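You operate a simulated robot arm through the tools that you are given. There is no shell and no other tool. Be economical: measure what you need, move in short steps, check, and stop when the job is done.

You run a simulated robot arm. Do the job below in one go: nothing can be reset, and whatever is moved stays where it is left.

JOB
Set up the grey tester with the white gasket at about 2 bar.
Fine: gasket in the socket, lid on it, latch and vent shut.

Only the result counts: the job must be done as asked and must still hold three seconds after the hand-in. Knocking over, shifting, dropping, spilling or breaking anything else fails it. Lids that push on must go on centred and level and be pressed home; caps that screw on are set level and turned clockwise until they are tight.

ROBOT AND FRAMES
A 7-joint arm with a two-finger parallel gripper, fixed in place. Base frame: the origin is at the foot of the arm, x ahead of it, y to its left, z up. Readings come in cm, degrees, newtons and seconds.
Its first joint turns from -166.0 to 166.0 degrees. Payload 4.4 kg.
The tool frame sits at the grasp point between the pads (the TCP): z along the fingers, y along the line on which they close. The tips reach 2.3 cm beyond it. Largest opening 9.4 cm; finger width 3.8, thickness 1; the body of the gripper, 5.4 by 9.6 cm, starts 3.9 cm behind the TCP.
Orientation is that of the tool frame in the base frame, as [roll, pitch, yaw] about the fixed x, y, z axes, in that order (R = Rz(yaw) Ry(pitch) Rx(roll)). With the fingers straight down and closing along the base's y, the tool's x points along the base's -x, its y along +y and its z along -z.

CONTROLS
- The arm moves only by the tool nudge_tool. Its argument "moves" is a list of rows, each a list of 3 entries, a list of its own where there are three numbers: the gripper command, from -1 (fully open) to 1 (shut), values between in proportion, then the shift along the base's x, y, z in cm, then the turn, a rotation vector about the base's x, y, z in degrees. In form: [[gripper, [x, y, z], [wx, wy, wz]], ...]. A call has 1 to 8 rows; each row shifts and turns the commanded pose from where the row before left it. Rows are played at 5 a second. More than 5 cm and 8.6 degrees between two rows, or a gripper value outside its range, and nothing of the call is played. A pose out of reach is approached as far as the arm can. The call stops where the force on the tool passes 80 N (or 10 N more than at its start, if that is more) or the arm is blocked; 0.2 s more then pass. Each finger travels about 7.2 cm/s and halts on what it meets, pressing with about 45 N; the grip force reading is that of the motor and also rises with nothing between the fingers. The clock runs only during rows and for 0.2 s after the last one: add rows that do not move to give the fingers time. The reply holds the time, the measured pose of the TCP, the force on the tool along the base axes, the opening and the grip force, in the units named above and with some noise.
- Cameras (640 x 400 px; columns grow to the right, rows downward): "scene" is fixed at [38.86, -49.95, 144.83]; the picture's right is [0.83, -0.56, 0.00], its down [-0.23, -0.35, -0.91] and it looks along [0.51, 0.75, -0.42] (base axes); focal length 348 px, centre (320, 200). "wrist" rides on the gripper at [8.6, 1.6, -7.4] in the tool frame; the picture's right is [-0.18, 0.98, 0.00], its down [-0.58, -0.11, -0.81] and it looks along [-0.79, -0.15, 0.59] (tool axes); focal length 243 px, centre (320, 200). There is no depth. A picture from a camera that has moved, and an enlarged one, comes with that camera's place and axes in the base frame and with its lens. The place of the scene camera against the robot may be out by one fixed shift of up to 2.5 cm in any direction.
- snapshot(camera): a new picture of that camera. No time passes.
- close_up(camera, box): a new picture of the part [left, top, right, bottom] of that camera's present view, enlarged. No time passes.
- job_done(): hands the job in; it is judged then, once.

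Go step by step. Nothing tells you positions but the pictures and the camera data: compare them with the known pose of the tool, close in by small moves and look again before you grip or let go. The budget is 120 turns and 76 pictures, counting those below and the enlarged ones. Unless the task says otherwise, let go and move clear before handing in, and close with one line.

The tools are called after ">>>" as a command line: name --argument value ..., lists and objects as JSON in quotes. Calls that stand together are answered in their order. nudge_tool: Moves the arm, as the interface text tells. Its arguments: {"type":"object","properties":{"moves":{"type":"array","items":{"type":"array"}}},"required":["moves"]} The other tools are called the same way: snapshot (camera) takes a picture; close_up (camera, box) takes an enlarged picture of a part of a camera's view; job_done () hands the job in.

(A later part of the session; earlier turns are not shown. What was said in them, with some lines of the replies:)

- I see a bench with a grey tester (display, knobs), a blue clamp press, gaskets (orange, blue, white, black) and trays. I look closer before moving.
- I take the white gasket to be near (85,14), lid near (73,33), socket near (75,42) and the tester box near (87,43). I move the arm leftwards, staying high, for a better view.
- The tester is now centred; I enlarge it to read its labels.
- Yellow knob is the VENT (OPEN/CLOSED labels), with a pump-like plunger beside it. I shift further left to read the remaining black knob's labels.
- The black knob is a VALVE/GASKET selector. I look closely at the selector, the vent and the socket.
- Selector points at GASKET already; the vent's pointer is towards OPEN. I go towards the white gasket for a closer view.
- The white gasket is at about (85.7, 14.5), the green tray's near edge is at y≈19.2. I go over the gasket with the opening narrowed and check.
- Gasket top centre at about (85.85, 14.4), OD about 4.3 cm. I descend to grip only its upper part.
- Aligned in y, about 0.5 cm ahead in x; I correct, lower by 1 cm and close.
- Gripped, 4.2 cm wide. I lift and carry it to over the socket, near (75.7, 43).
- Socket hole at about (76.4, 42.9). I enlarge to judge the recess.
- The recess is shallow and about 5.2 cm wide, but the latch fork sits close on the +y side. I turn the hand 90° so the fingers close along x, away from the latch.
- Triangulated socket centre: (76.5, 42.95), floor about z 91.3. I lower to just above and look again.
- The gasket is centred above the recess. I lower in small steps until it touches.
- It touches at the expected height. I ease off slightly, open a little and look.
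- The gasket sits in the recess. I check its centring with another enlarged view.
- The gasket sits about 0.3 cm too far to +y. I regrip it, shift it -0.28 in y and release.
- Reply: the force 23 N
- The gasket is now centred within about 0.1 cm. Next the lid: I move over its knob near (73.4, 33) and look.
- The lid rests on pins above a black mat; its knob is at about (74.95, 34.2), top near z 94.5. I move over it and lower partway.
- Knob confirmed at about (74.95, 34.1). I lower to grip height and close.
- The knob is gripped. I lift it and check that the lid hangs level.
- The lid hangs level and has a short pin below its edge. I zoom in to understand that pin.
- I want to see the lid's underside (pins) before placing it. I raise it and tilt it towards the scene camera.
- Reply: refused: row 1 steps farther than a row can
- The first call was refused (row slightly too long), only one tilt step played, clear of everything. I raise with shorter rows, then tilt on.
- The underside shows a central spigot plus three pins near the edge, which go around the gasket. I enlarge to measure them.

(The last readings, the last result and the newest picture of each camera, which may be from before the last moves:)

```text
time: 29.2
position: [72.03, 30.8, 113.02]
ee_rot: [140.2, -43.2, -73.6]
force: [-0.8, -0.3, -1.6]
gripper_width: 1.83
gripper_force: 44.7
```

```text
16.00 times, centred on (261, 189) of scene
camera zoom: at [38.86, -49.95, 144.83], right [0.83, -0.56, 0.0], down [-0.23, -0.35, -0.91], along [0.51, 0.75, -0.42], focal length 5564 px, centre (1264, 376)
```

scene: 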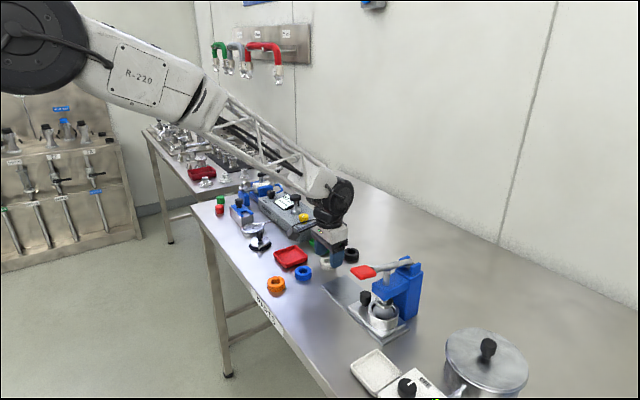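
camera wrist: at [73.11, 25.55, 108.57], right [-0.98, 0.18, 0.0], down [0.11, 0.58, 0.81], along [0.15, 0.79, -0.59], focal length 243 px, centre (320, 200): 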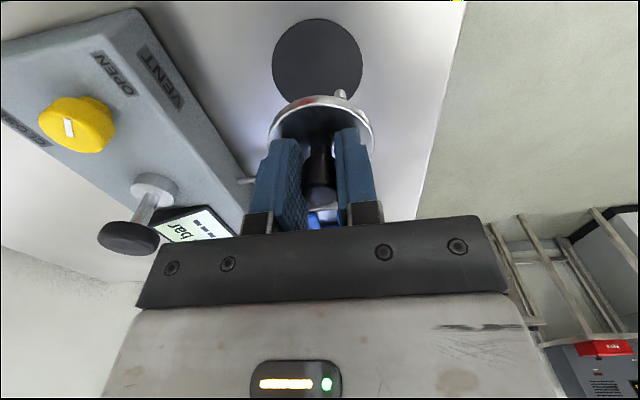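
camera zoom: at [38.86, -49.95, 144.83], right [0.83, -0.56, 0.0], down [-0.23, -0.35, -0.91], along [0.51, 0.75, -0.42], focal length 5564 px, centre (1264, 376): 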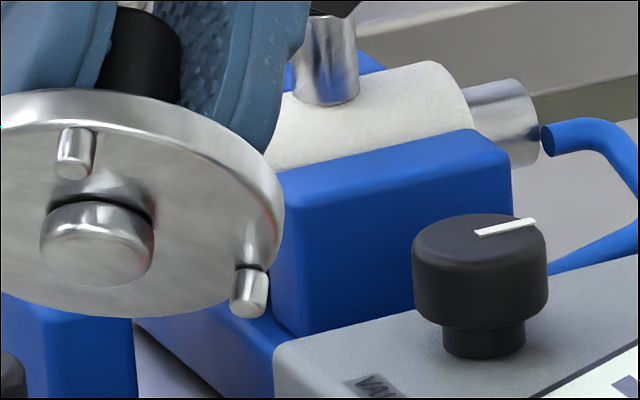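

Spigot about 1.8 cm (gasket hole about 2.3), pins clear the gasket. I tilt back to level and go above the socket.

>>> nudge_tool --moves '[[0.8, [0, 0, 0], [6.6, -4.5, 0]], [0.8, [0, 0, 0], [6.6, -4.5, 0]], [0.8, [0, 0, 0], [6.6, -4.5, 0]], [0.8, [0, 0, 0], [6.6, -4.5, 0]], [0.8, [0, 0, 0], [6.6, -4.5, 0]], [0.8, [0, 0, 0], [6.6, -4.5, 0]], [0.8, [0, 0, 0], [6.6, -4.5, 0]], [0.8, [0, 0, 0], [0, 0, 0]]]'

>>> nudge_tool --moves '[[0.8, [1.5, 4.1, 0], [0, 0, 0]], [0.8, [1.5, 4.1, 0], [0, 0, 0]], [0.8, [1.5, 3.9, 0], [0, 0, 0]], [0.8, [0, 0, -4.5], [0, 0, 0]], [0.8, [0, 0, -3], [0, 0, 0]], [0.8, [0, 0, 0], [0, 0, 0]]]'

>>> snapshot --camera "wrist"

```text
time: 31.0
position: [71.94, 30.88, 112.94]
ee_rot: [-180.0, 0.1, -90.0]
force: [0.6, -0.2, -1.6]
gripper_width: 1.84
gripper_force: 45.1
```

```text
time: 32.4
position: [76.4, 42.89, 105.2]
ee_rot: [-180.0, 0.1, -90.0]
force: [0.7, -0.4, -1.8]
gripper_width: 1.8
gripper_force: 45.1
```

```text
31 pictures are left
camera wrist: at [74.73, 34.1, 112.81], right [-0.98, 0.18, 0.0], down [0.11, 0.58, 0.81], along [0.15, 0.79, -0.59], focal length 243 px, centre (320, 200)
```

wrist: 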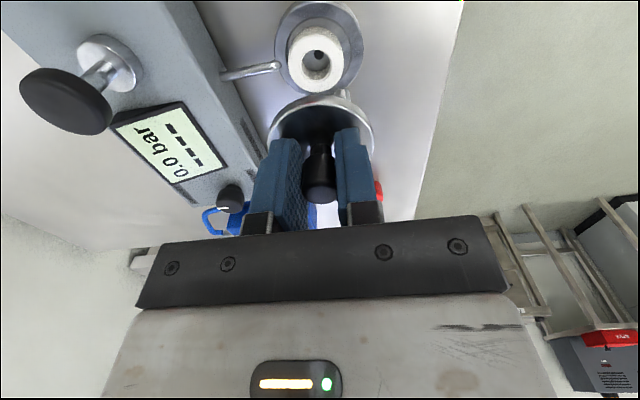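

Slight correction (+0.17, +0.13), then down to just above the gasket for a last look.

>>> nudge_tool --moves '[[0.8, [0.15, 0.12, -4], [0, 0, 0]], [0.8, [0, 0, -3.4], [0, 0, 0]], [0.8, [0, 0, 0], [0, 0, 0]], [0.8, [0, 0, 0], [0, 0, 0]]]'

>>> close_up --camera "scene" --box '[238, 208, 270, 232]'

>>> close_up --camera "wrist" --box '[240, 60, 400, 160]'

```text
time: 33.4
position: [76.66, 43.08, 97.96]
ee_rot: [-179.9, 0.0, -90.0]
force: [-0.8, -0.3, -0.6]
gripper_width: 1.83
gripper_force: 44.5
```

```text
16.00 times, centred on (254, 220) of scene
camera zoom: at [38.86, -49.95, 144.83], right [0.83, -0.56, 0.0], down [-0.23, -0.35, -0.91], along [0.51, 0.75, -0.42], focal length 5564 px, centre (1376, -120)
```

zoom: 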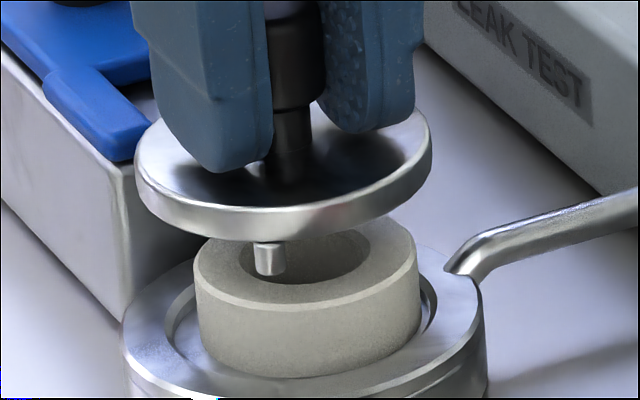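

```text
4.00 times, centred on (320, 110) of wrist
camera zoom: at [74.95, 34.32, 105.55], right [-0.98, 0.18, 0.0], down [0.11, 0.58, 0.81], along [0.15, 0.79, -0.59], focal length 970 px, centre (320, 560)
```

zoom: 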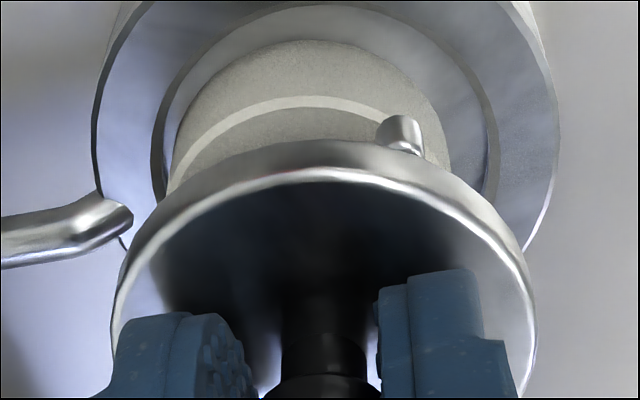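

Comparing edges, the lid sits about 0.4 cm too far to +y relative to the gasket. I correct and check.

>>> nudge_tool --moves '[[0.8, [0.06, -0.42, 0], [0, 0, 0]], [0.8, [0, 0, -0.5], [0, 0, 0]], [0.8, [0, 0, 0], [0, 0, 0]]]'

>>> close_up --camera "scene" --box '[238, 208, 270, 232]'

>>> close_up --camera "wrist" --box '[240, 60, 400, 160]'

```text
time: 34.2
position: [76.74, 42.67, 97.41]
ee_rot: [180.0, 0.0, -90.0]
force: [0.0, -0.3, -0.8]
gripper_width: 1.79
gripper_force: 44.8
```

```text
16.00 times, centred on (254, 220) of scene
camera zoom: at [38.86, -49.95, 144.83], right [0.83, -0.56, 0.0], down [-0.23, -0.35, -0.91], along [0.51, 0.75, -0.42], focal length 5564 px, centre (1376, -120)
```

zoom: 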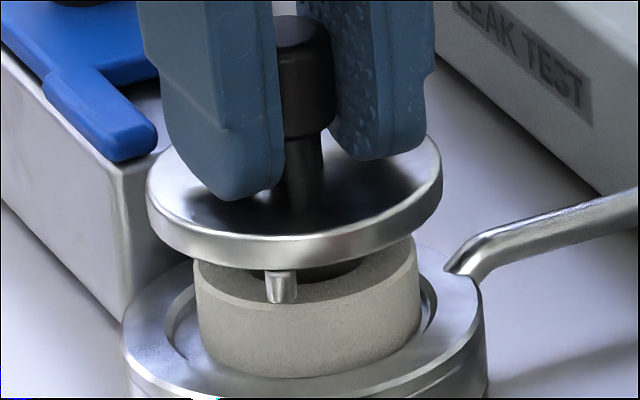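

```text
4.00 times, centred on (320, 110) of wrist
camera zoom: at [74.97, 33.92, 105.1], right [-0.98, 0.18, 0.0], down [0.11, 0.58, 0.81], along [0.15, 0.79, -0.59], focal length 970 px, centre (320, 560)
```

zoom: 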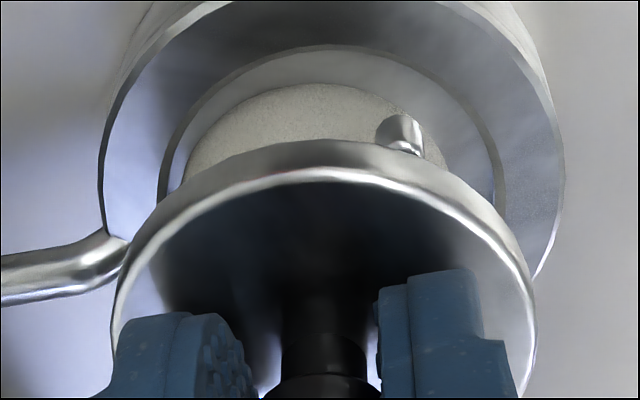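

Still about 0.2 cm too far in +y; I correct and lower gently to contact.

>>> nudge_tool --moves '[[0.8, [0.03, -0.2, 0], [0, 0, 0]], [0.8, [0, 0, -0.4], [0, 0, 0]], [0.8, [0, 0, -0.3], [0, 0, 0]], [0.8, [0, 0, -0.2], [0, 0, 0]], [0.8, [0, 0, 0], [0, 0, 0]]]'

>>> close_up --camera "scene" --box '[238, 208, 270, 232]'

```text
time: 35.4
position: [76.6, 42.6, 96.97]
ee_rot: [-179.8, 0.2, -89.9]
force: [-2.4, 1.4, 26.5]
gripper_width: 1.83
gripper_force: 45.2
```

```text
16.00 times, centred on (254, 220) of scene
camera zoom: at [38.86, -49.95, 144.83], right [0.83, -0.56, 0.0], down [-0.23, -0.35, -0.91], along [0.51, 0.75, -0.42], focal length 5564 px, centre (1376, -120)
```

zoom: 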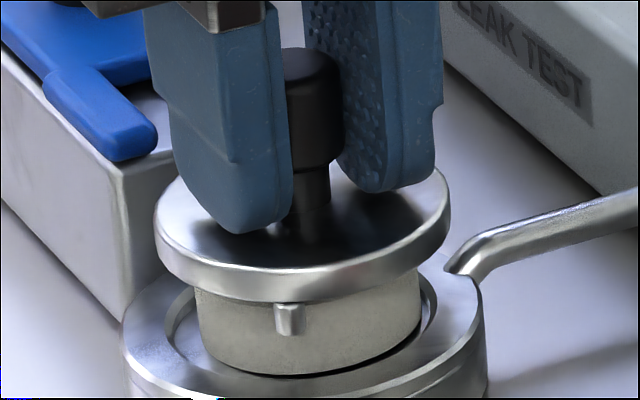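

Contact came about 0.7 cm too early, so the spigot rests on the gasket rather than in its hole. I look with the wrist camera, after easing up.

>>> nudge_tool --moves '[[0.8, [0, 0, 0.4], [0, 0, 0]], [0.8, [0, 0, 0], [0, 0, 0]]]'

>>> snapshot --camera "wrist"

>>> close_up --camera "wrist" --box '[240, 60, 400, 160]'

>>> close_up --camera "scene" --box '[238, 208, 270, 232]'

```text
time: 36.0
position: [76.58, 42.4, 96.92]
ee_rot: [179.9, -0.1, -89.9]
force: [1.0, -0.5, -0.6]
gripper_width: 1.82
gripper_force: 44.8
```

```text
25 pictures are left
camera wrist: at [74.93, 33.64, 104.52], right [-0.98, 0.18, 0.0], down [0.11, 0.58, 0.81], along [0.15, 0.79, -0.59], focal length 243 px, centre (320, 200)
```

wrist: 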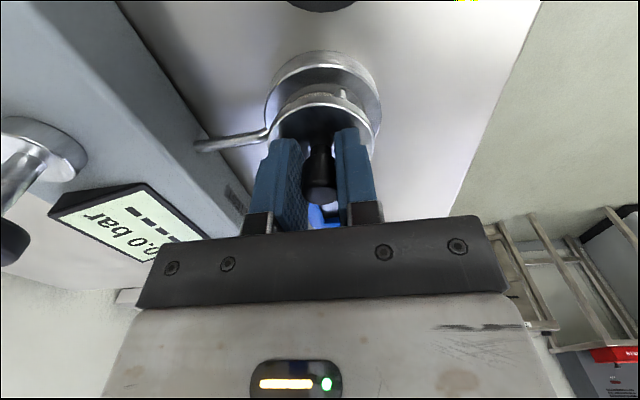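

```text
4.00 times, centred on (320, 110) of wrist
camera zoom: at [74.93, 33.64, 104.52], right [-0.98, 0.18, 0.0], down [0.11, 0.58, 0.81], along [0.15, 0.79, -0.59], focal length 970 px, centre (320, 560)
```

zoom: 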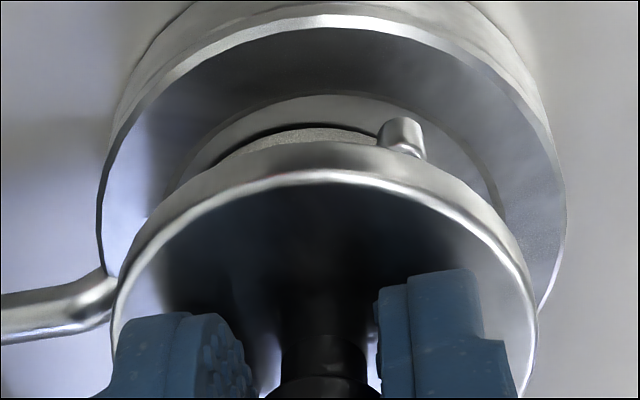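

```text
16.00 times, centred on (254, 220) of scene
camera zoom: at [38.86, -49.95, 144.83], right [0.83, -0.56, 0.0], down [-0.23, -0.35, -0.91], along [0.51, 0.75, -0.42], focal length 5564 px, centre (1376, -120)
```

zoom: 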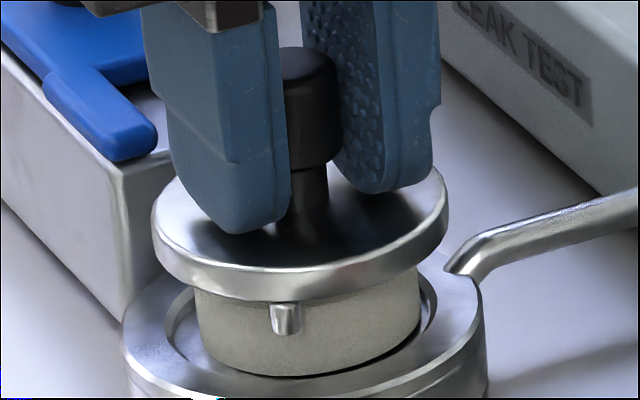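

The remaining error is small (about 0.2 cm). I shift (+0.15, +0.12) and probe downward gently.

>>> nudge_tool --moves '[[0.8, [0.15, 0.12, 0.2], [0, 0, 0]], [0.8, [0, 0, -0.3], [0, 0, 0]], [0.8, [0, 0, -0.2], [0, 0, 0]], [0.8, [0, 0, -0.1], [0, 0, 0]], [0.8, [0, 0, 0], [0, 0, 0]]]'

```text
time: 37.2
position: [76.68, 42.61, 96.64]
ee_rot: [-180.0, -0.1, -90.0]
force: [-0.4, -0.5, -1.6]
gripper_width: 1.81
gripper_force: 45.1
```

No contact yet and already lower than before, so the spigot is entering. I continue down in small steps.

>>> nudge_tool --moves '[[0.8, [0, 0, -0.15], [0, 0, 0]], [0.8, [0, 0, -0.15], [0, 0, 0]], [0.8, [0, 0, -0.1], [0, 0, 0]], [0.8, [0, 0, 0], [0, 0, 0]]]'

```text
time: 38.2
position: [76.76, 42.56, 96.3]
ee_rot: [-180.0, 0.0, -90.0]
force: [-0.2, 0.2, -1.2]
gripper_width: 1.82
gripper_force: 45.0
```

>>> nudge_tool --moves '[[0.8, [0, 0, -0.15], [0, 0, 0]], [0.8, [0, 0, -0.15], [0, 0, 0]], [0.8, [0, 0, -0.1], [0, 0, 0]], [0.8, [0, 0, 0], [0, 0, 0]]]'

>>> close_up --camera "scene" --box '[238, 208, 270, 232]'

```text
time: 39.2
position: [76.82, 42.67, 96.12]
ee_rot: [180.0, 0.2, -90.0]
force: [-8.5, -2.5, 33.7]
gripper_width: 1.82
gripper_force: 44.3
```

```text
16.00 times, centred on (254, 220) of scene
camera zoom: at [38.86, -49.95, 144.83], right [0.83, -0.56, 0.0], down [-0.23, -0.35, -0.91], along [0.51, 0.75, -0.42], focal length 5564 px, centre (1376, -120)
```

zoom: 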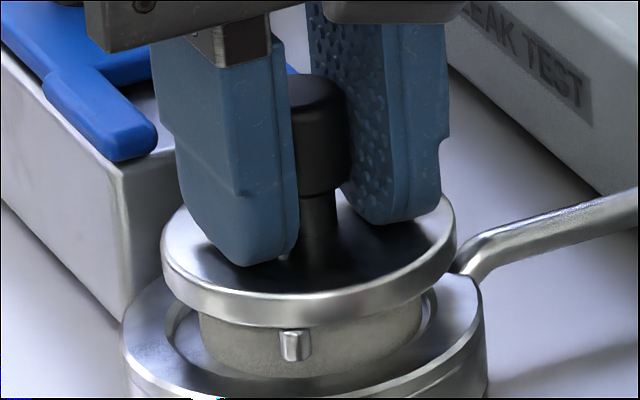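

The lid is seated level on the gasket at the expected height, pressed with about 34 N. I relieve the load, release and rise.

>>> nudge_tool --moves '[[0.8, [-0.08, 0, 0.25], [0, 0, 0]], [0.3, [0, 0, 0], [0, 0, 0]], [0.2, [0, 0, 0], [0, 0, 0]], [0.2, [0, 0, 3], [0, 0, 0]], [0.2, [0, 0, 3], [0, 0, 0]], [0.2, [0, 0, 3], [0, 0, 0]], [0.2, [0, 0, 0], [0, 0, 0]]]'

>>> close_up --camera "scene" --box '[230, 195, 278, 235]'

>>> snapshot --camera "wrist"

```text
time: 40.8
position: [76.64, 42.68, 105.21]
ee_rot: [180.0, 0.0, -90.0]
force: [1.3, 0.7, -0.5]
gripper_width: 3.75
gripper_force: 0.0
```

```text
10.00 times, centred on (254, 215) of scene
camera zoom: at [38.86, -49.95, 144.83], right [0.83, -0.56, 0.0], down [-0.23, -0.35, -0.91], along [0.51, 0.75, -0.42], focal length 3478 px, centre (980, 50)
```

zoom: 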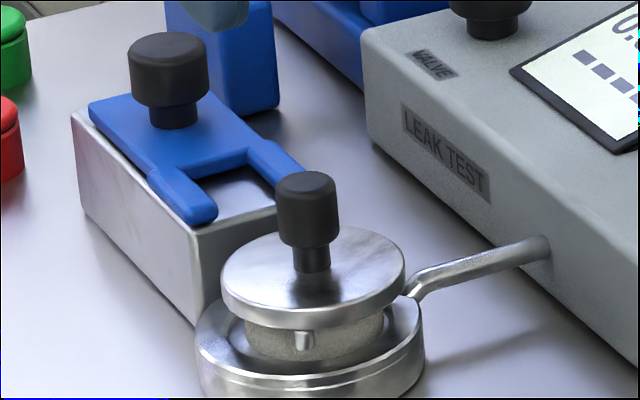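

```text
20 pictures are left
camera wrist: at [75.03, 33.84, 112.79], right [-0.98, 0.18, 0.0], down [0.11, 0.58, 0.81], along [0.15, 0.79, -0.59], focal length 243 px, centre (320, 200)
```

wrist: 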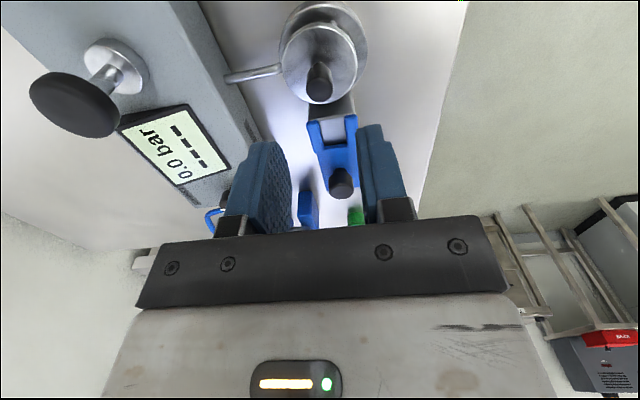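

Lid sits level on the gasket. Next the latch: its knob is at about (76.5, 53.2), top near z 96.7. I go over it.

>>> nudge_tool --moves '[[-0.1, [0, 4.9, 0], [0, 0, 0]], [-0.1, [-0.1, 4.9, 0], [0, 0, 0]], [-0.1, [0, 0.7, -2.5], [0, 0, 0]], [-0.1, [0, 0, 0], [0, 0, 0]]]'

>>> snapshot --camera "wrist"

```text
time: 41.8
position: [76.72, 53.17, 102.54]
ee_rot: [180.0, 0.0, -90.0]
force: [-0.4, 0.0, -0.7]
gripper_width: 5.15
gripper_force: 0.0
```

```text
19 pictures are left
camera wrist: at [75.02, 44.42, 110.14], right [-0.98, 0.18, 0.0], down [0.11, 0.58, 0.81], along [0.15, 0.79, -0.59], focal length 243 px, centre (320, 200)
```

wrist: 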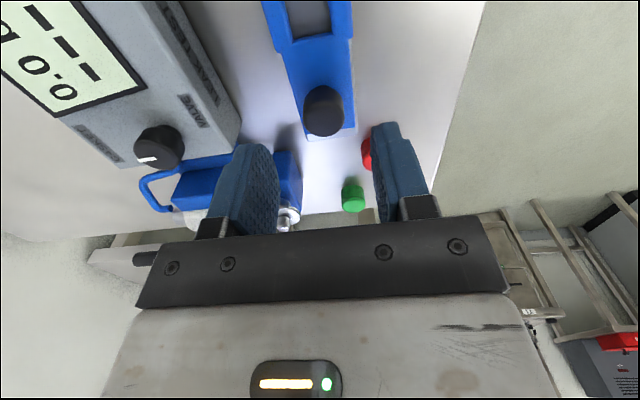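

Knob at about (76.6, 53.7). I align, lower and grip its cap.

>>> nudge_tool --moves '[[-0.1, [-0.1, 0.5, -2], [0, 0, 0]], [-0.1, [0, 0, -2.2], [0, 0, 0]], [-0.1, [0, 0, -1.2], [0, 0, 0]], [-0.1, [0, 0, 0], [0, 0, 0]]]'

>>> close_up --camera "wrist" --box '[220, 80, 420, 230]'

>>> close_up --camera "scene" --box '[220, 185, 268, 225]'

```text
time: 42.8
position: [76.49, 53.73, 97.17]
ee_rot: [-180.0, 0.0, -90.0]
force: [0.1, 0.3, 0.5]
gripper_width: 5.17
gripper_force: 0.1
```

```text
2.67 times, centred on (320, 155) of wrist
camera zoom: at [74.83, 44.85, 104.79], right [-0.98, 0.18, 0.0], down [0.11, 0.58, 0.81], along [0.15, 0.79, -0.59], focal length 647 px, centre (320, 320)
```

zoom: 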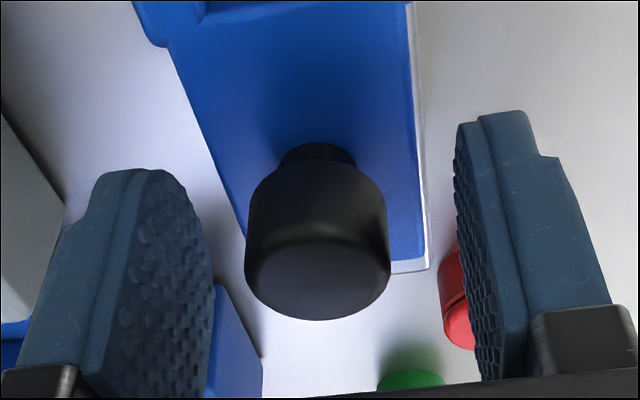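

```text
10.00 times, centred on (244, 205) of scene
camera zoom: at [38.86, -49.95, 144.83], right [0.83, -0.56, 0.0], down [-0.23, -0.35, -0.91], along [0.51, 0.75, -0.42], focal length 3478 px, centre (1080, 150)
```

zoom: 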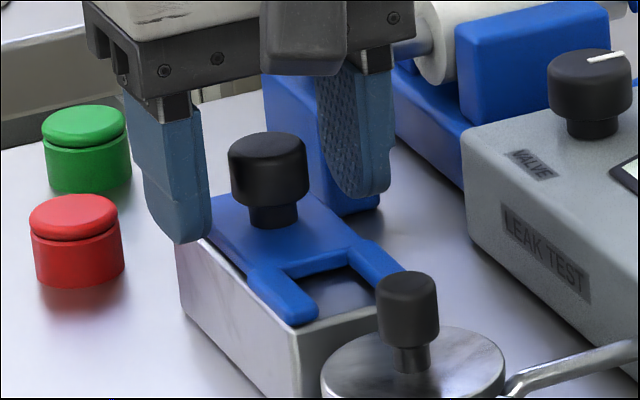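

Aligned. I lower 0.3 cm more and close on the knob.

>>> nudge_tool --moves '[[-0.1, [0, 0.1, -0.3], [0, 0, 0]], [0.2, [0, 0, 0], [0, 0, 0]], [0.5, [0, 0, 0], [0, 0, 0]], [0.7, [0, 0, 0], [0, 0, 0]], [0.7, [0, 0, 0], [0, 0, 0]]]'

```text
time: 44.0
position: [76.49, 53.66, 96.93]
ee_rot: [180.0, -0.1, -90.0]
force: [16.6, 0.1, -6.7]
gripper_width: 3.95
gripper_force: 45.1
```

The fingertips met the plate's sides (3.95 cm), so the plate is higher than thought. I open, rise 0.7 cm and grip the cap.

>>> nudge_tool --moves '[[0, [0, 0, 0], [0, 0, 0]], [-0.05, [0, 0, 0], [0, 0, 0]], [-0.05, [0, 0.1, 0.8], [0, 0, 0]], [0.3, [0, 0, 0], [0, 0, 0]], [0.5, [0, 0, 0], [0, 0, 0]], [0.7, [0, 0, 0], [0, 0, 0]], [0.7, [0, 0, 0], [0, 0, 0]]]'

>>> close_up --camera "scene" --box '[220, 185, 268, 225]'

```text
time: 45.6
position: [76.45, 53.84, 97.78]
ee_rot: [180.0, 0.0, -90.0]
force: [7.9, 0.0, 1.5]
gripper_width: 2.53
gripper_force: 44.9
```

```text
10.00 times, centred on (244, 205) of scene
camera zoom: at [38.86, -49.95, 144.83], right [0.83, -0.56, 0.0], down [-0.23, -0.35, -0.91], along [0.51, 0.75, -0.42], focal length 3478 px, centre (1080, 150)
```

zoom: 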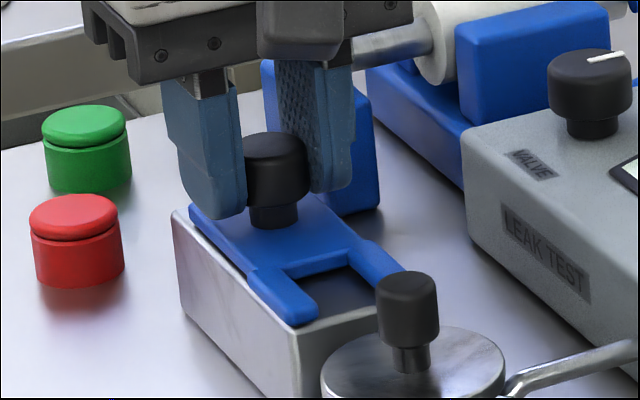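

The knob is gripped. I slide the latch in −y towards the lid.

>>> nudge_tool --moves '[[0.7, [0.14, 0, 0], [0, 0, 0]], [0.7, [0, -0.8, 0], [0, 0, 0]], [0.7, [0, -0.8, 0], [0, 0, 0]], [0.7, [0, -0.8, 0], [0, 0, 0]], [0.7, [0, 0, 0], [0, 0, 0]]]'

>>> close_up --camera "scene" --box '[225, 190, 273, 230]'

```text
time: 46.8
position: [76.43, 51.44, 97.64]
ee_rot: [180.0, -0.1, -90.0]
force: [-49.2, -0.5, 12.7]
gripper_width: 2.55
gripper_force: 45.0
```

```text
10.00 times, centred on (249, 210) of scene
camera zoom: at [38.86, -49.95, 144.83], right [0.83, -0.56, 0.0], down [-0.23, -0.35, -0.91], along [0.51, 0.75, -0.42], focal length 3478 px, centre (1030, 100)
```

zoom: 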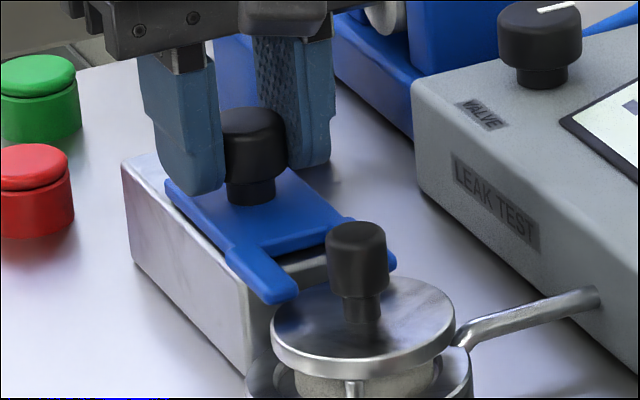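

It slides, with side load of the guide; I ease x by −0.2 and continue with the prongs around the lid's stem.

>>> nudge_tool --moves '[[0.7, [-0.22, 0, 0.1], [0, 0, 0]], [0.7, [0, 0, 0], [0, 0, 0]]]'

>>> nudge_tool --moves '[[0.7, [-0.03, -0.8, 0], [0, 0, 0]], [0.7, [-0.03, -0.8, 0], [0, 0, 0]], [0.7, [0, 0, 0], [0, 0, 0]]]'

```text
time: 47.4
position: [76.49, 51.21, 97.76]
ee_rot: [-179.9, 0.0, -89.9]
force: [3.2, -0.5, -11.3]
gripper_width: 2.5
gripper_force: 44.6
```

```text
time: 48.2
position: [76.53, 49.67, 97.68]
ee_rot: [180.0, 0.0, -90.1]
force: [51.4, -0.2, -38.1]
gripper_width: 2.54
gripper_force: 45.2
```

Side and lift loads swing with tiny offsets; I relax x by +0.15 and z by −0.15.

>>> nudge_tool --moves '[[0.7, [0.14, 0, -0.12], [0, 0, 0]], [0.7, [0, 0, 0], [0, 0, 0]]]'

>>> close_up --camera "scene" --box '[225, 190, 273, 230]'

```text
time: 48.8
position: [76.44, 49.81, 97.95]
ee_rot: [-180.0, 0.0, -90.0]
force: [28.5, 0.3, -22.6]
gripper_width: 2.55
gripper_force: 45.1
```

```text
10.00 times, centred on (249, 210) of scene
camera zoom: at [38.86, -49.95, 144.83], right [0.83, -0.56, 0.0], down [-0.23, -0.35, -0.91], along [0.51, 0.75, -0.42], focal length 3478 px, centre (1030, 100)
```

zoom: 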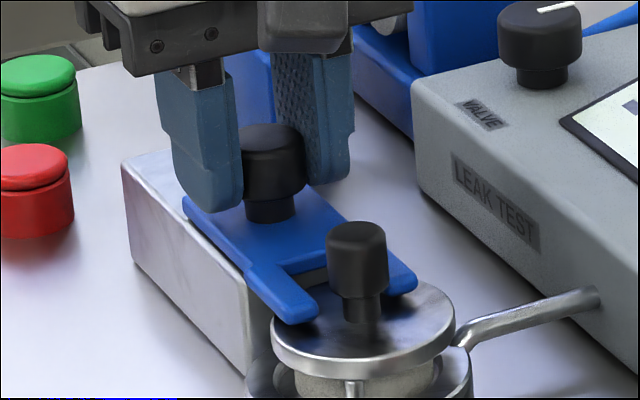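

The prongs straddle the stem well. I relax further and slide on.

>>> nudge_tool --moves '[[0.7, [0.12, 0, -0.1], [0, 0, 0]], [0.7, [0.03, -0.6, -0.03], [0, 0, 0]], [0.7, [0.03, -0.6, -0.03], [0, 0, 0]], [0.7, [0, 0, 0], [0, 0, 0]]]'

```text
time: 49.8
position: [76.56, 48.64, 97.62]
ee_rot: [180.0, 0.2, -90.0]
force: [-49.3, 37.1, 8.9]
gripper_width: 2.56
gripper_force: 45.3
```

Now there is resistance in y as well; I relax x and look.

>>> nudge_tool --moves '[[0.7, [-0.14, 0, 0], [0, 0, 0]], [0.7, [0, 0, 0], [0, 0, 0]]]'

>>> close_up --camera "scene" --box '[225, 195, 273, 235]'

```text
time: 50.4
position: [76.61, 48.6, 97.65]
ee_rot: [-179.9, 0.0, -89.9]
force: [-36.4, 36.4, 11.2]
gripper_width: 2.53
gripper_force: 45.0
```

```text
10.00 times, centred on (249, 215) of scene
camera zoom: at [38.86, -49.95, 144.83], right [0.83, -0.56, 0.0], down [-0.23, -0.35, -0.91], along [0.51, 0.75, -0.42], focal length 3478 px, centre (1030, 50)
```

zoom: 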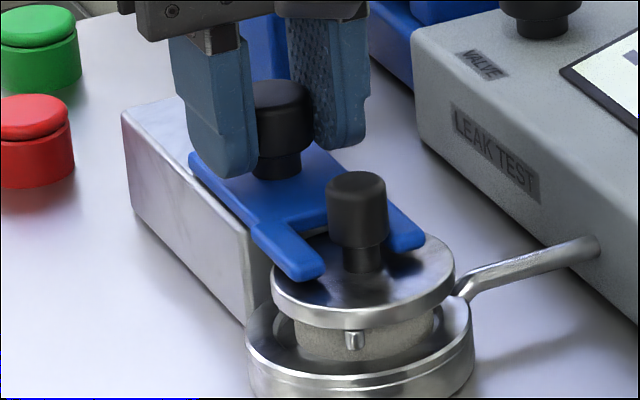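

I relax x again and push slightly further to see whether this is the end stop.

>>> nudge_tool --moves '[[0.7, [-0.15, 0, 0], [0, 0, 0]], [0.7, [0, -0.15, 0], [0, 0, 0]], [0.7, [0, -0.15, 0], [0, 0, 0]], [0.7, [0, 0, 0], [0, 0, 0]]]'

```text
time: 51.4
position: [76.48, 48.37, 97.68]
ee_rot: [-180.0, 0.1, -90.0]
force: [34.5, 36.9, 1.6]
gripper_width: 2.54
gripper_force: 45.5
```

>>> close_up --camera "scene" --box '[225, 195, 273, 235]'

```text
10.00 times, centred on (249, 215) of scene
camera zoom: at [38.86, -49.95, 144.83], right [0.83, -0.56, 0.0], down [-0.23, -0.35, -0.91], along [0.51, 0.75, -0.42], focal length 3478 px, centre (1030, 50)
```

zoom: 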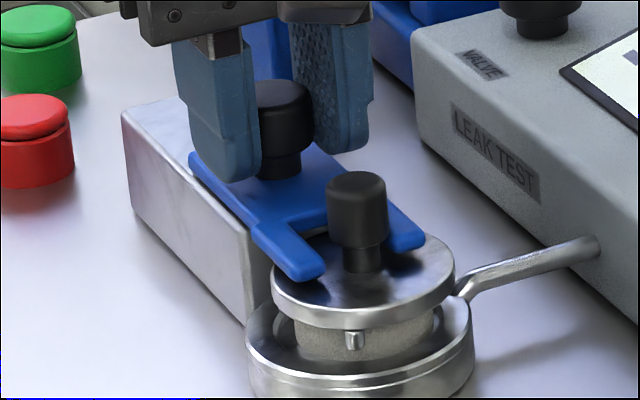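

The plate no longer moves while the fingers slip on the knob: the latch is at its end stop, prongs over the lid. I release, rise and go over the vent knob near (88.9, 31.8).

>>> nudge_tool --moves '[[0.7, [-0.1, 0.3, 0], [0, 0, 0]], [0.3, [0, 0, 0], [0, 0, 0]], [0.1, [0, 0, 0], [0, 0, 0]], [0.1, [0, 0, 4], [0, 0, 0]], [0.1, [0, 0, 4.5], [0, 0, 0]], [0.1, [0, 0, 2], [0, 0, 0]]]'

>>> nudge_tool --moves '[[0, [1, -4.5, 0], [0, 0, 0]], [0, [1, -4.5, 0], [0, 0, 0]], [0, [3, -3.9, 0], [0, 0, 0]], [0, [3, -3.9, 0], [0, 0, 0]], [0, [4, -0.1, -1], [0, 0, 0]], [0, [0, 0, 0], [0, 0, 0]]]'

>>> snapshot --camera "wrist"

```text
time: 52.8
position: [76.3, 48.71, 108.13]
ee_rot: [-179.9, 0.0, -90.0]
force: [0.2, -0.3, -1.0]
gripper_width: 4.27
gripper_force: 0.1
```

```text
time: 54.2
position: [88.55, 31.68, 107.06]
ee_rot: [180.0, -0.1, -90.0]
force: [-0.3, 0.6, 0.1]
gripper_width: 4.69
gripper_force: 0.1
```

```text
11 pictures are left
camera wrist: at [86.89, 23.01, 114.64], right [-0.98, 0.18, 0.0], down [0.11, 0.58, 0.81], along [0.15, 0.79, -0.59], focal length 243 px, centre (320, 200)
```

wrist: 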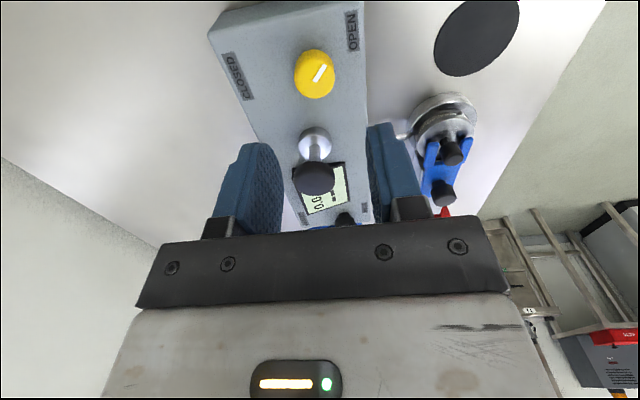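

Vent knob at (88.9, 31.75), top z≈96.6, pointer at OPEN (toward −x−y); CLOSED label lies toward +x, i.e. about 135° counter-clockwise. To keep the camera away from the pump while turning, I first turn the hand −90°.

>>> nudge_tool --moves '[[0, [0.3, 0.05, 0], [0, 0, -8.5]], [0, [0, 0, 0], [0, 0, -8.5]], [0, [0, 0, 0], [0, 0, -8.5]], [0, [0, 0, 0], [0, 0, -8.5]], [0, [0, 0, 0], [0, 0, -8.5]], [0, [0, 0, 0], [0, 0, -8.5]], [0, [0, 0, 0], [0, 0, -8.5]], [0, [0, 0, 0], [0, 0, -8.5]]]'

>>> nudge_tool --moves '[[0, [0, 0, 0], [0, 0, -8.5]], [0, [0, 0, 0], [0, 0, -8.5]], [0, [0, 0, -3], [0, 0, -5]], [0, [0, 0, -3], [0, 0, 0]], [0, [0, 0, 0], [0, 0, 0]]]'

>>> snapshot --camera "wrist"

```text
time: 56.0
position: [88.65, 31.71, 107.11]
ee_rot: [180.0, 0.0, -158.0]
force: [0.2, -0.7, 1.5]
gripper_width: 4.7
gripper_force: 0.0
```

```text
time: 57.2
position: [88.32, 31.77, 100.97]
ee_rot: [-179.9, -0.1, 179.9]
force: [0.4, 0.1, -0.7]
gripper_width: 4.67
gripper_force: 0.1
```

```text
10 pictures are left
camera wrist: at [79.74, 33.15, 108.6], right [0.18, 0.98, 0.0], down [0.58, -0.11, 0.81], along [0.79, -0.15, -0.59], focal length 243 px, centre (320, 200)
```

wrist: 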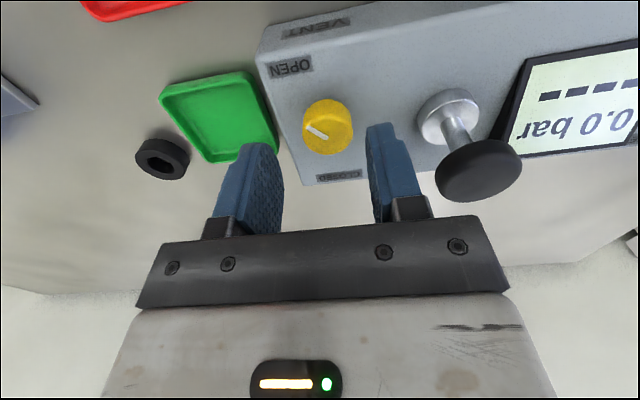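

Knob top at about (88.7, 32.0), about 2.8 cm wide. I correct and lower around it.

>>> nudge_tool --moves '[[0, [0.3, 0.22, -1.8], [0, 0, 0]], [0, [0, 0, -1.8], [0, 0, 0]], [0, [0, 0, 0], [0, 0, 0]]]'

```text
time: 58.0
position: [88.83, 32.0, 97.47]
ee_rot: [180.0, 0.0, 180.0]
force: [-0.2, -0.1, -0.4]
gripper_width: 4.69
gripper_force: 0.2
```

>>> nudge_tool --moves '[[0, [0, 0, -0.3], [0, 0, 0]], [0.3, [0, 0, 0], [0, 0, 0]], [0.6, [0, 0, 0], [0, 0, 0]], [0.6, [0, 0, 0], [0, 0, 0]]]'

>>> close_up --camera "wrist" --box '[220, 80, 420, 230]'

```text
time: 59.0
position: [88.78, 32.05, 97.03]
ee_rot: [-180.0, 0.1, -180.0]
force: [3.5, 14.7, -2.2]
gripper_width: 2.91
gripper_force: 45.0
```

```text
2.67 times, centred on (320, 155) of wrist
camera zoom: at [80.13, 33.48, 104.7], right [0.18, 0.98, 0.0], down [0.58, -0.11, 0.81], along [0.79, -0.15, -0.59], focal length 647 px, centre (320, 320)
```

zoom: 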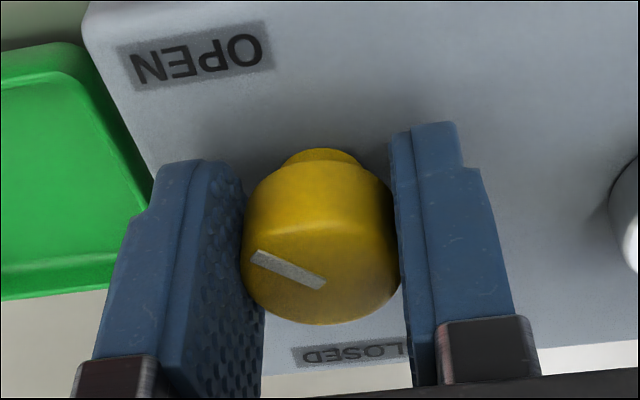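

Gripped (2.9 cm). I turn counter-clockwise in 8° steps and watch the force.

>>> nudge_tool --moves '[[0.6, [0, 0.05, 0], [0, 0, 8]], [0.6, [0, 0, 0], [0, 0, 8]], [0.6, [0, 0, 0], [0, 0, 8]], [0.6, [0, 0, 0], [0, 0, 8]], [0.6, [0, 0, 0], [0, 0, 8]], [0.6, [0, 0, 0], [0, 0, 0]]]'

>>> close_up --camera "wrist" --box '[220, 80, 420, 230]'

```text
time: 60.4
position: [88.83, 31.86, 97.12]
ee_rot: [180.0, 0.0, -140.0]
force: [-18.1, -26.3, 8.8]
gripper_width: 2.91
gripper_force: 45.1
```

```text
2.67 times, centred on (320, 155) of wrist
camera zoom: at [81.17, 27.43, 104.71], right [-0.49, 0.87, 0.0], down [0.52, 0.29, 0.81], along [0.7, 0.4, -0.59], focal length 647 px, centre (320, 320)
```

zoom: 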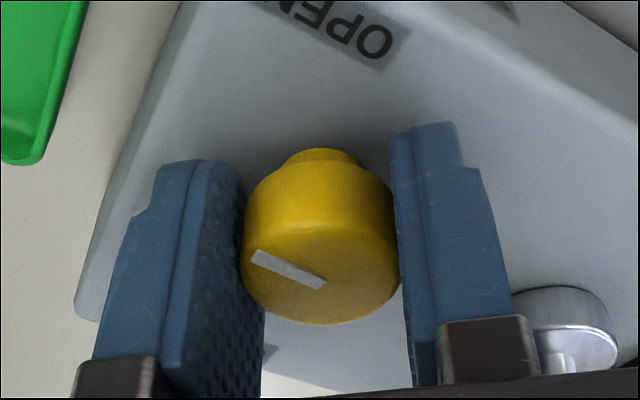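

The knob turns with the hand. I relieve side load and turn on.

>>> nudge_tool --moves '[[0.6, [-0.06, -0.09, 0], [0, 0, 8]], [0.6, [0, 0, 0], [0, 0, 8]], [0.6, [0, 0, 0], [0, 0, 8]], [0.6, [0, 0, 0], [0, 0, 8]], [0.6, [0, 0, 0], [0, 0, 8]], [0.6, [0, 0, 0], [0, 0, 0]]]'

>>> nudge_tool --moves '[[0.6, [0, 0, 0], [0, 0, 8]], [0.6, [0, 0, 0], [0, 0, 8]], [0.6, [0, 0, 0], [0, 0, 8]], [0.6, [0, 0, 0], [0, 0, 8]], [0.6, [0, 0, 0], [0, 0, 8]], [0.6, [0, 0, 0], [0, 0, 0]]]'

>>> snapshot --camera "wrist"

```text
time: 61.8
position: [88.96, 31.82, 97.12]
ee_rot: [-179.8, 0.0, -100.0]
force: [44.7, -31.0, -8.5]
gripper_width: 2.87
gripper_force: 45.4
```

```text
time: 63.2
position: [88.84, 31.88, 97.05]
ee_rot: [180.0, 0.0, -60.0]
force: [29.5, 12.3, -6.9]
gripper_width: 3.27
gripper_force: 15.7
```

```text
7 pictures are left
camera wrist: at [91.77, 23.49, 104.72], right [-0.94, -0.33, 0.0], down [-0.2, 0.56, 0.81], along [-0.27, 0.76, -0.59], focal length 243 px, centre (320, 200)
```

wrist: 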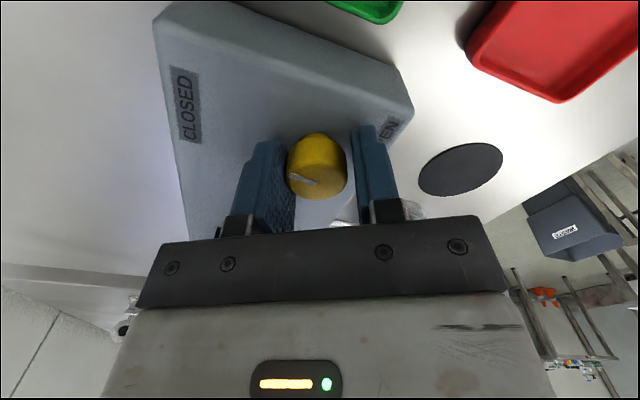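

The pointer is now almost at CLOSED (about −9° versus −2° for the label). I settle the grip and turn a bit further to the stop.

>>> nudge_tool --moves '[[0.7, [0, 0, 0], [0, 0, 0]], [0.7, [0, 0, 0], [0, 0, 0]]]'

>>> nudge_tool --moves '[[0.7, [0, 0, 0], [0, 0, 6]], [0.7, [0, 0, 0], [0, 0, 6]], [0.7, [0, 0, 0], [0, 0, 0]]]'

>>> close_up --camera "wrist" --box '[160, 50, 420, 230]'

```text
time: 63.8
position: [88.95, 31.83, 97.17]
ee_rot: [-180.0, 0.0, -59.9]
force: [38.9, 13.5, -10.0]
gripper_width: 3.21
gripper_force: 19.7
```

```text
time: 64.6
position: [88.81, 31.82, 97.09]
ee_rot: [179.9, 0.0, -48.0]
force: [38.2, 18.4, -6.0]
gripper_width: 3.25
gripper_force: 20.9
```

```text
2.22 times, centred on (290, 140) of wrist
camera zoom: at [93.38, 24.3, 104.8], right [-0.85, -0.52, 0.0], down [-0.31, 0.5, 0.81], along [-0.42, 0.69, -0.59], focal length 539 px, centre (387, 333)
```

zoom: 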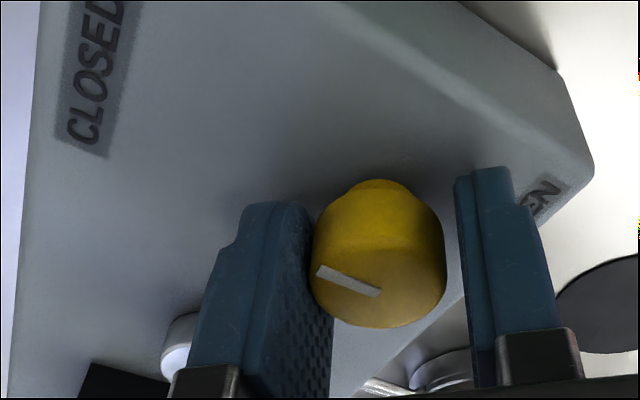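

The hand is slightly off-centre (one finger touching) but the pointer now lines up with CLOSED. I recentre, grip and add a small turn to feel the stop.

>>> nudge_tool --moves '[[0.7, [0.15, 0.08, 0], [0, 0, 0]], [0.7, [0, 0, 0], [0, 0, 0]], [0.7, [0, 0, 0], [0, 0, 5]], [0.7, [0, 0, 0], [0, 0, 5]], [0.7, [0, 0, 0], [0, 0, 0]]]'

>>> close_up --camera "wrist" --box '[160, 50, 420, 230]'

```text
time: 65.8
position: [89.03, 32.02, 97.15]
ee_rot: [179.9, 0.0, -38.0]
force: [31.0, 19.5, 7.1]
gripper_width: 2.96
gripper_force: 44.8
```

```text
2.22 times, centred on (290, 140) of wrist
camera zoom: at [94.74, 25.31, 104.73], right [-0.75, -0.66, 0.0], down [-0.39, 0.44, 0.81], along [-0.53, 0.6, -0.59], focal length 539 px, centre (387, 333)
```

zoom: 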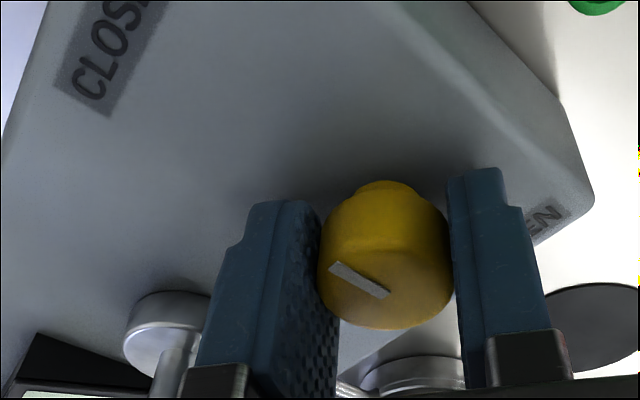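

The knob stayed at the same angle while the hand turned on, so the vent is at its CLOSED stop. I release, rise, close the fingers and go over the pump's cap, near (90.4, 39.7).

>>> nudge_tool --moves '[[0.6, [0.1, 0.06, 0], [0, 0, 0]], [0.2, [0, 0, 0], [0, 0, 0]], [0, [0, 0, 0], [0, 0, 0]], [0, [0, 0, 4], [0, 0, 0]], [0, [0, 0, 4.5], [0, 0, 0]], [1, [0, 0, 0], [0, 0, 0]], [1, [0, 0, 0], [0, 0, 0]], [1, [0, 0, 0], [0, 0, 0]]]'

>>> nudge_tool --moves '[[1, [0.2, 2.5, 0], [0, 0, 0]], [1, [0.3, 2.5, 0], [0, 0, 0]], [1, [0.2, 2.3, 0], [0, 0, 0]], [1, [0, 0, 0], [0, 0, 0]], [1, [0, 0, 0], [0, 0, 0]]]'

>>> snapshot --camera "scene"

```text
time: 67.6
position: [89.03, 31.98, 105.6]
ee_rot: [-180.0, 0.0, -38.0]
force: [0.2, 0.1, 0.3]
gripper_width: 0.0
gripper_force: 42.5
```

```text
time: 68.8
position: [89.74, 39.3, 105.73]
ee_rot: [180.0, 0.0, -38.0]
force: [0.5, 0.0, -1.3]
gripper_width: 0.01
gripper_force: 43.0
```

```text
4 pictures are left
```

scene: 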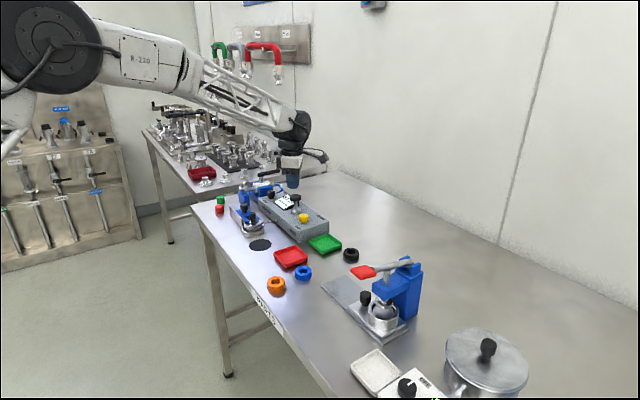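

The fingers are right above the pump cap. I press down gently.

>>> nudge_tool --moves '[[1, [0.2, 0.2, -2], [0, 0, 0]], [1, [0, 0, -1], [0, 0, 0]], [1, [0, 0, -0.5], [0, 0, 0]], [1, [0, 0, -0.4], [0, 0, 0]], [1, [0, 0, 0], [0, 0, 0]]]'

```text
time: 70.0
position: [89.99, 39.49, 101.72]
ee_rot: [-180.0, 0.1, -37.9]
force: [1.3, 0.5, 3.9]
gripper_width: 0.01
gripper_force: 42.2
```

>>> nudge_tool --moves '[[1, [0, 0, -0.4], [0, 0, 0]], [1, [0, 0, -0.4], [0, 0, 0]], [1, [0, 0, 0], [0, 0, 0]]]'

```text
time: 70.8
position: [89.89, 39.5, 100.99]
ee_rot: [-180.0, 0.0, -38.0]
force: [0.9, 1.8, 5.1]
gripper_width: 0.0
gripper_force: 42.4
```

The plunger yields at about 5 N. I continue to the bottom of the stroke.

>>> nudge_tool --moves '[[1, [0, 0, -0.4], [0, 0, 0]], [1, [0, 0, -0.4], [0, 0, 0]], [1, [0, 0, -0.3], [0, 0, 0]], [1, [0, 0, 0], [0, 0, 0]]]'

```text
time: 71.8
position: [89.91, 39.65, 100.13]
ee_rot: [-179.9, 0.0, -38.0]
force: [6.0, -0.5, 19.7]
gripper_width: 0.0
gripper_force: 42.6
```

Bottom reached (force rising). I retract fully and read the display.

>>> nudge_tool --moves '[[1, [0, 0, 2], [0, 0, 0]], [1, [0, 0, 2], [0, 0, 0]], [1, [0, 0, 1], [0, 0, 0]], [1, [0, 0, 0], [0, 0, 0]]]'

>>> close_up --camera "scene" --box '[264, 184, 320, 219]'

```text
time: 72.8
position: [90.05, 39.58, 104.88]
ee_rot: [180.0, 0.0, -38.0]
force: [0.1, 0.1, 0.3]
gripper_width: 0.0
gripper_force: 42.4
```

```text
11.43 times, centred on (292, 202) of scene
camera zoom: at [38.86, -49.95, 144.83], right [0.83, -0.56, 0.0], down [-0.23, -0.35, -0.91], along [0.51, 0.75, -0.42], focal length 3974 px, centre (640, 183)
```

zoom: 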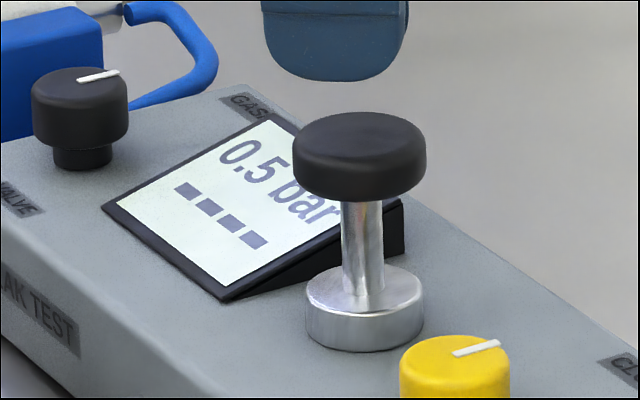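

0.5 bar from one stroke, held. I do two more identical strokes, then read.

>>> nudge_tool --moves '[[1, [0, 0, -2.5], [0, 0, 0]], [1, [0, 0, -0.8], [0, 0, 0]], [1, [0, 0, -0.6], [0, 0, 0]], [1, [0, 0, -0.6], [0, 0, 0]], [1, [0, 0, -0.5], [0, 0, 0]], [1, [0, 0, 0], [0, 0, 0]]]'

>>> nudge_tool --moves '[[1, [0, 0, 2], [0, 0, 0]], [1, [0, 0, 2], [0, 0, 0]], [1, [0, 0, 1], [0, 0, 0]], [1, [0, 0, 0], [0, 0, 0]]]'

>>> nudge_tool --moves '[[1, [0, 0, -2.5], [0, 0, 0]], [1, [0, 0, -0.8], [0, 0, 0]], [1, [0, 0, -0.6], [0, 0, 0]], [1, [0, 0, -0.6], [0, 0, 0]], [1, [0, 0, -0.5], [0, 0, 0]], [1, [0, 0, 0], [0, 0, 0]]]'

>>> nudge_tool --moves '[[1, [0, 0, 2], [0, 0, 0]], [1, [0, 0, 2], [0, 0, 0]], [1, [0, 0, 1], [0, 0, 0]], [1, [0, 0, 0], [0, 0, 0]]]'

>>> close_up --camera "scene" --box '[264, 184, 320, 219]'

```text
time: 74.2
position: [90.04, 39.61, 100.02]
ee_rot: [-179.9, 0.1, -38.0]
force: [3.7, -5.6, 12.4]
gripper_width: 0.0
gripper_force: 42.7
```

```text
time: 75.2
position: [90.01, 39.51, 104.82]
ee_rot: [179.9, -0.1, -38.1]
force: [0.2, -0.3, -0.4]
gripper_width: 0.01
gripper_force: 42.6
```

```text
time: 76.6
position: [89.99, 39.58, 99.97]
ee_rot: [-179.8, 0.0, -38.1]
force: [-0.3, 6.2, 13.5]
gripper_width: 0.01
gripper_force: 42.8
```

```text
time: 77.6
position: [89.81, 39.56, 104.97]
ee_rot: [180.0, 0.1, -38.0]
force: [0.4, -0.5, 0.3]
gripper_width: 0.0
gripper_force: 42.2
```

```text
11.43 times, centred on (292, 202) of scene
camera zoom: at [38.86, -49.95, 144.83], right [0.83, -0.56, 0.0], down [-0.23, -0.35, -0.91], along [0.51, 0.75, -0.42], focal length 3974 px, centre (640, 183)
```

zoom: 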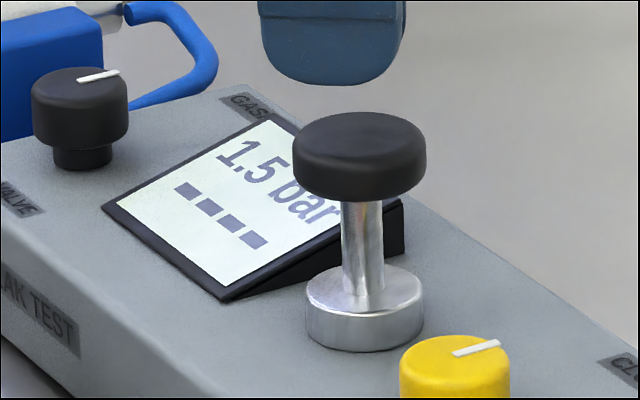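

The display reads 1.5 bar, so one more identical stroke should give 2.0. Then I rise clear and check.

>>> nudge_tool --moves '[[1, [0, 0, -2.5], [0, 0, 0]], [1, [0, 0, -0.8], [0, 0, 0]], [1, [0, 0, -0.6], [0, 0, 0]], [1, [0, 0, -0.6], [0, 0, 0]], [1, [0, 0, -0.5], [0, 0, 0]], [1, [0, 0, 0], [0, 0, 0]]]'

>>> nudge_tool --moves '[[1, [0, 0, 2], [0, 0, 0]], [1, [0, 0, 3], [0, 0, 0]], [1, [0, 0, 4.5], [0, 0, 0]], [1, [-2, -1, 4], [0, 0, 0]], [1, [0, 0, 0], [0, 0, 0]], [1, [0, 0, 0], [0, 0, 0]], [1, [0, 0, 0], [0, 0, 0]], [1, [0, 0, 0], [0, 0, 0]]]'

>>> close_up --camera "scene" --box '[230, 180, 326, 240]'

```text
time: 79.0
position: [90.01, 39.63, 100.01]
ee_rot: [-179.8, -0.1, -38.0]
force: [-7.1, 6.8, 24.6]
gripper_width: 0.0
gripper_force: 42.4
```

```text
time: 80.8
position: [88.09, 38.58, 113.34]
ee_rot: [-180.0, 0.0, -38.1]
force: [0.2, -0.1, -0.6]
gripper_width: 0.0
gripper_force: 41.7
```

```text
6.67 times, centred on (278, 210) of scene
camera zoom: at [38.86, -49.95, 144.83], right [0.83, -0.56, 0.0], down [-0.23, -0.35, -0.91], along [0.51, 0.75, -0.42], focal length 2318 px, centre (600, 133)
```

zoom: 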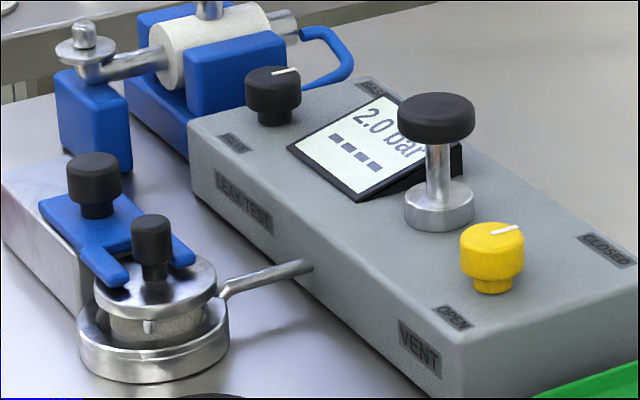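

The display reads 2.0 bar and holds. The white gasket is in the socket, the lid is under the latch, the vent is at CLOSED and the arm is clear, so I hand in.

>>> job_done

```text
The job is handed in.
```

The grey tester is set up: the white gasket is in the socket, the lid is on it, the latch and vent are shut, and the display read 2.0 bar just before hand-in.
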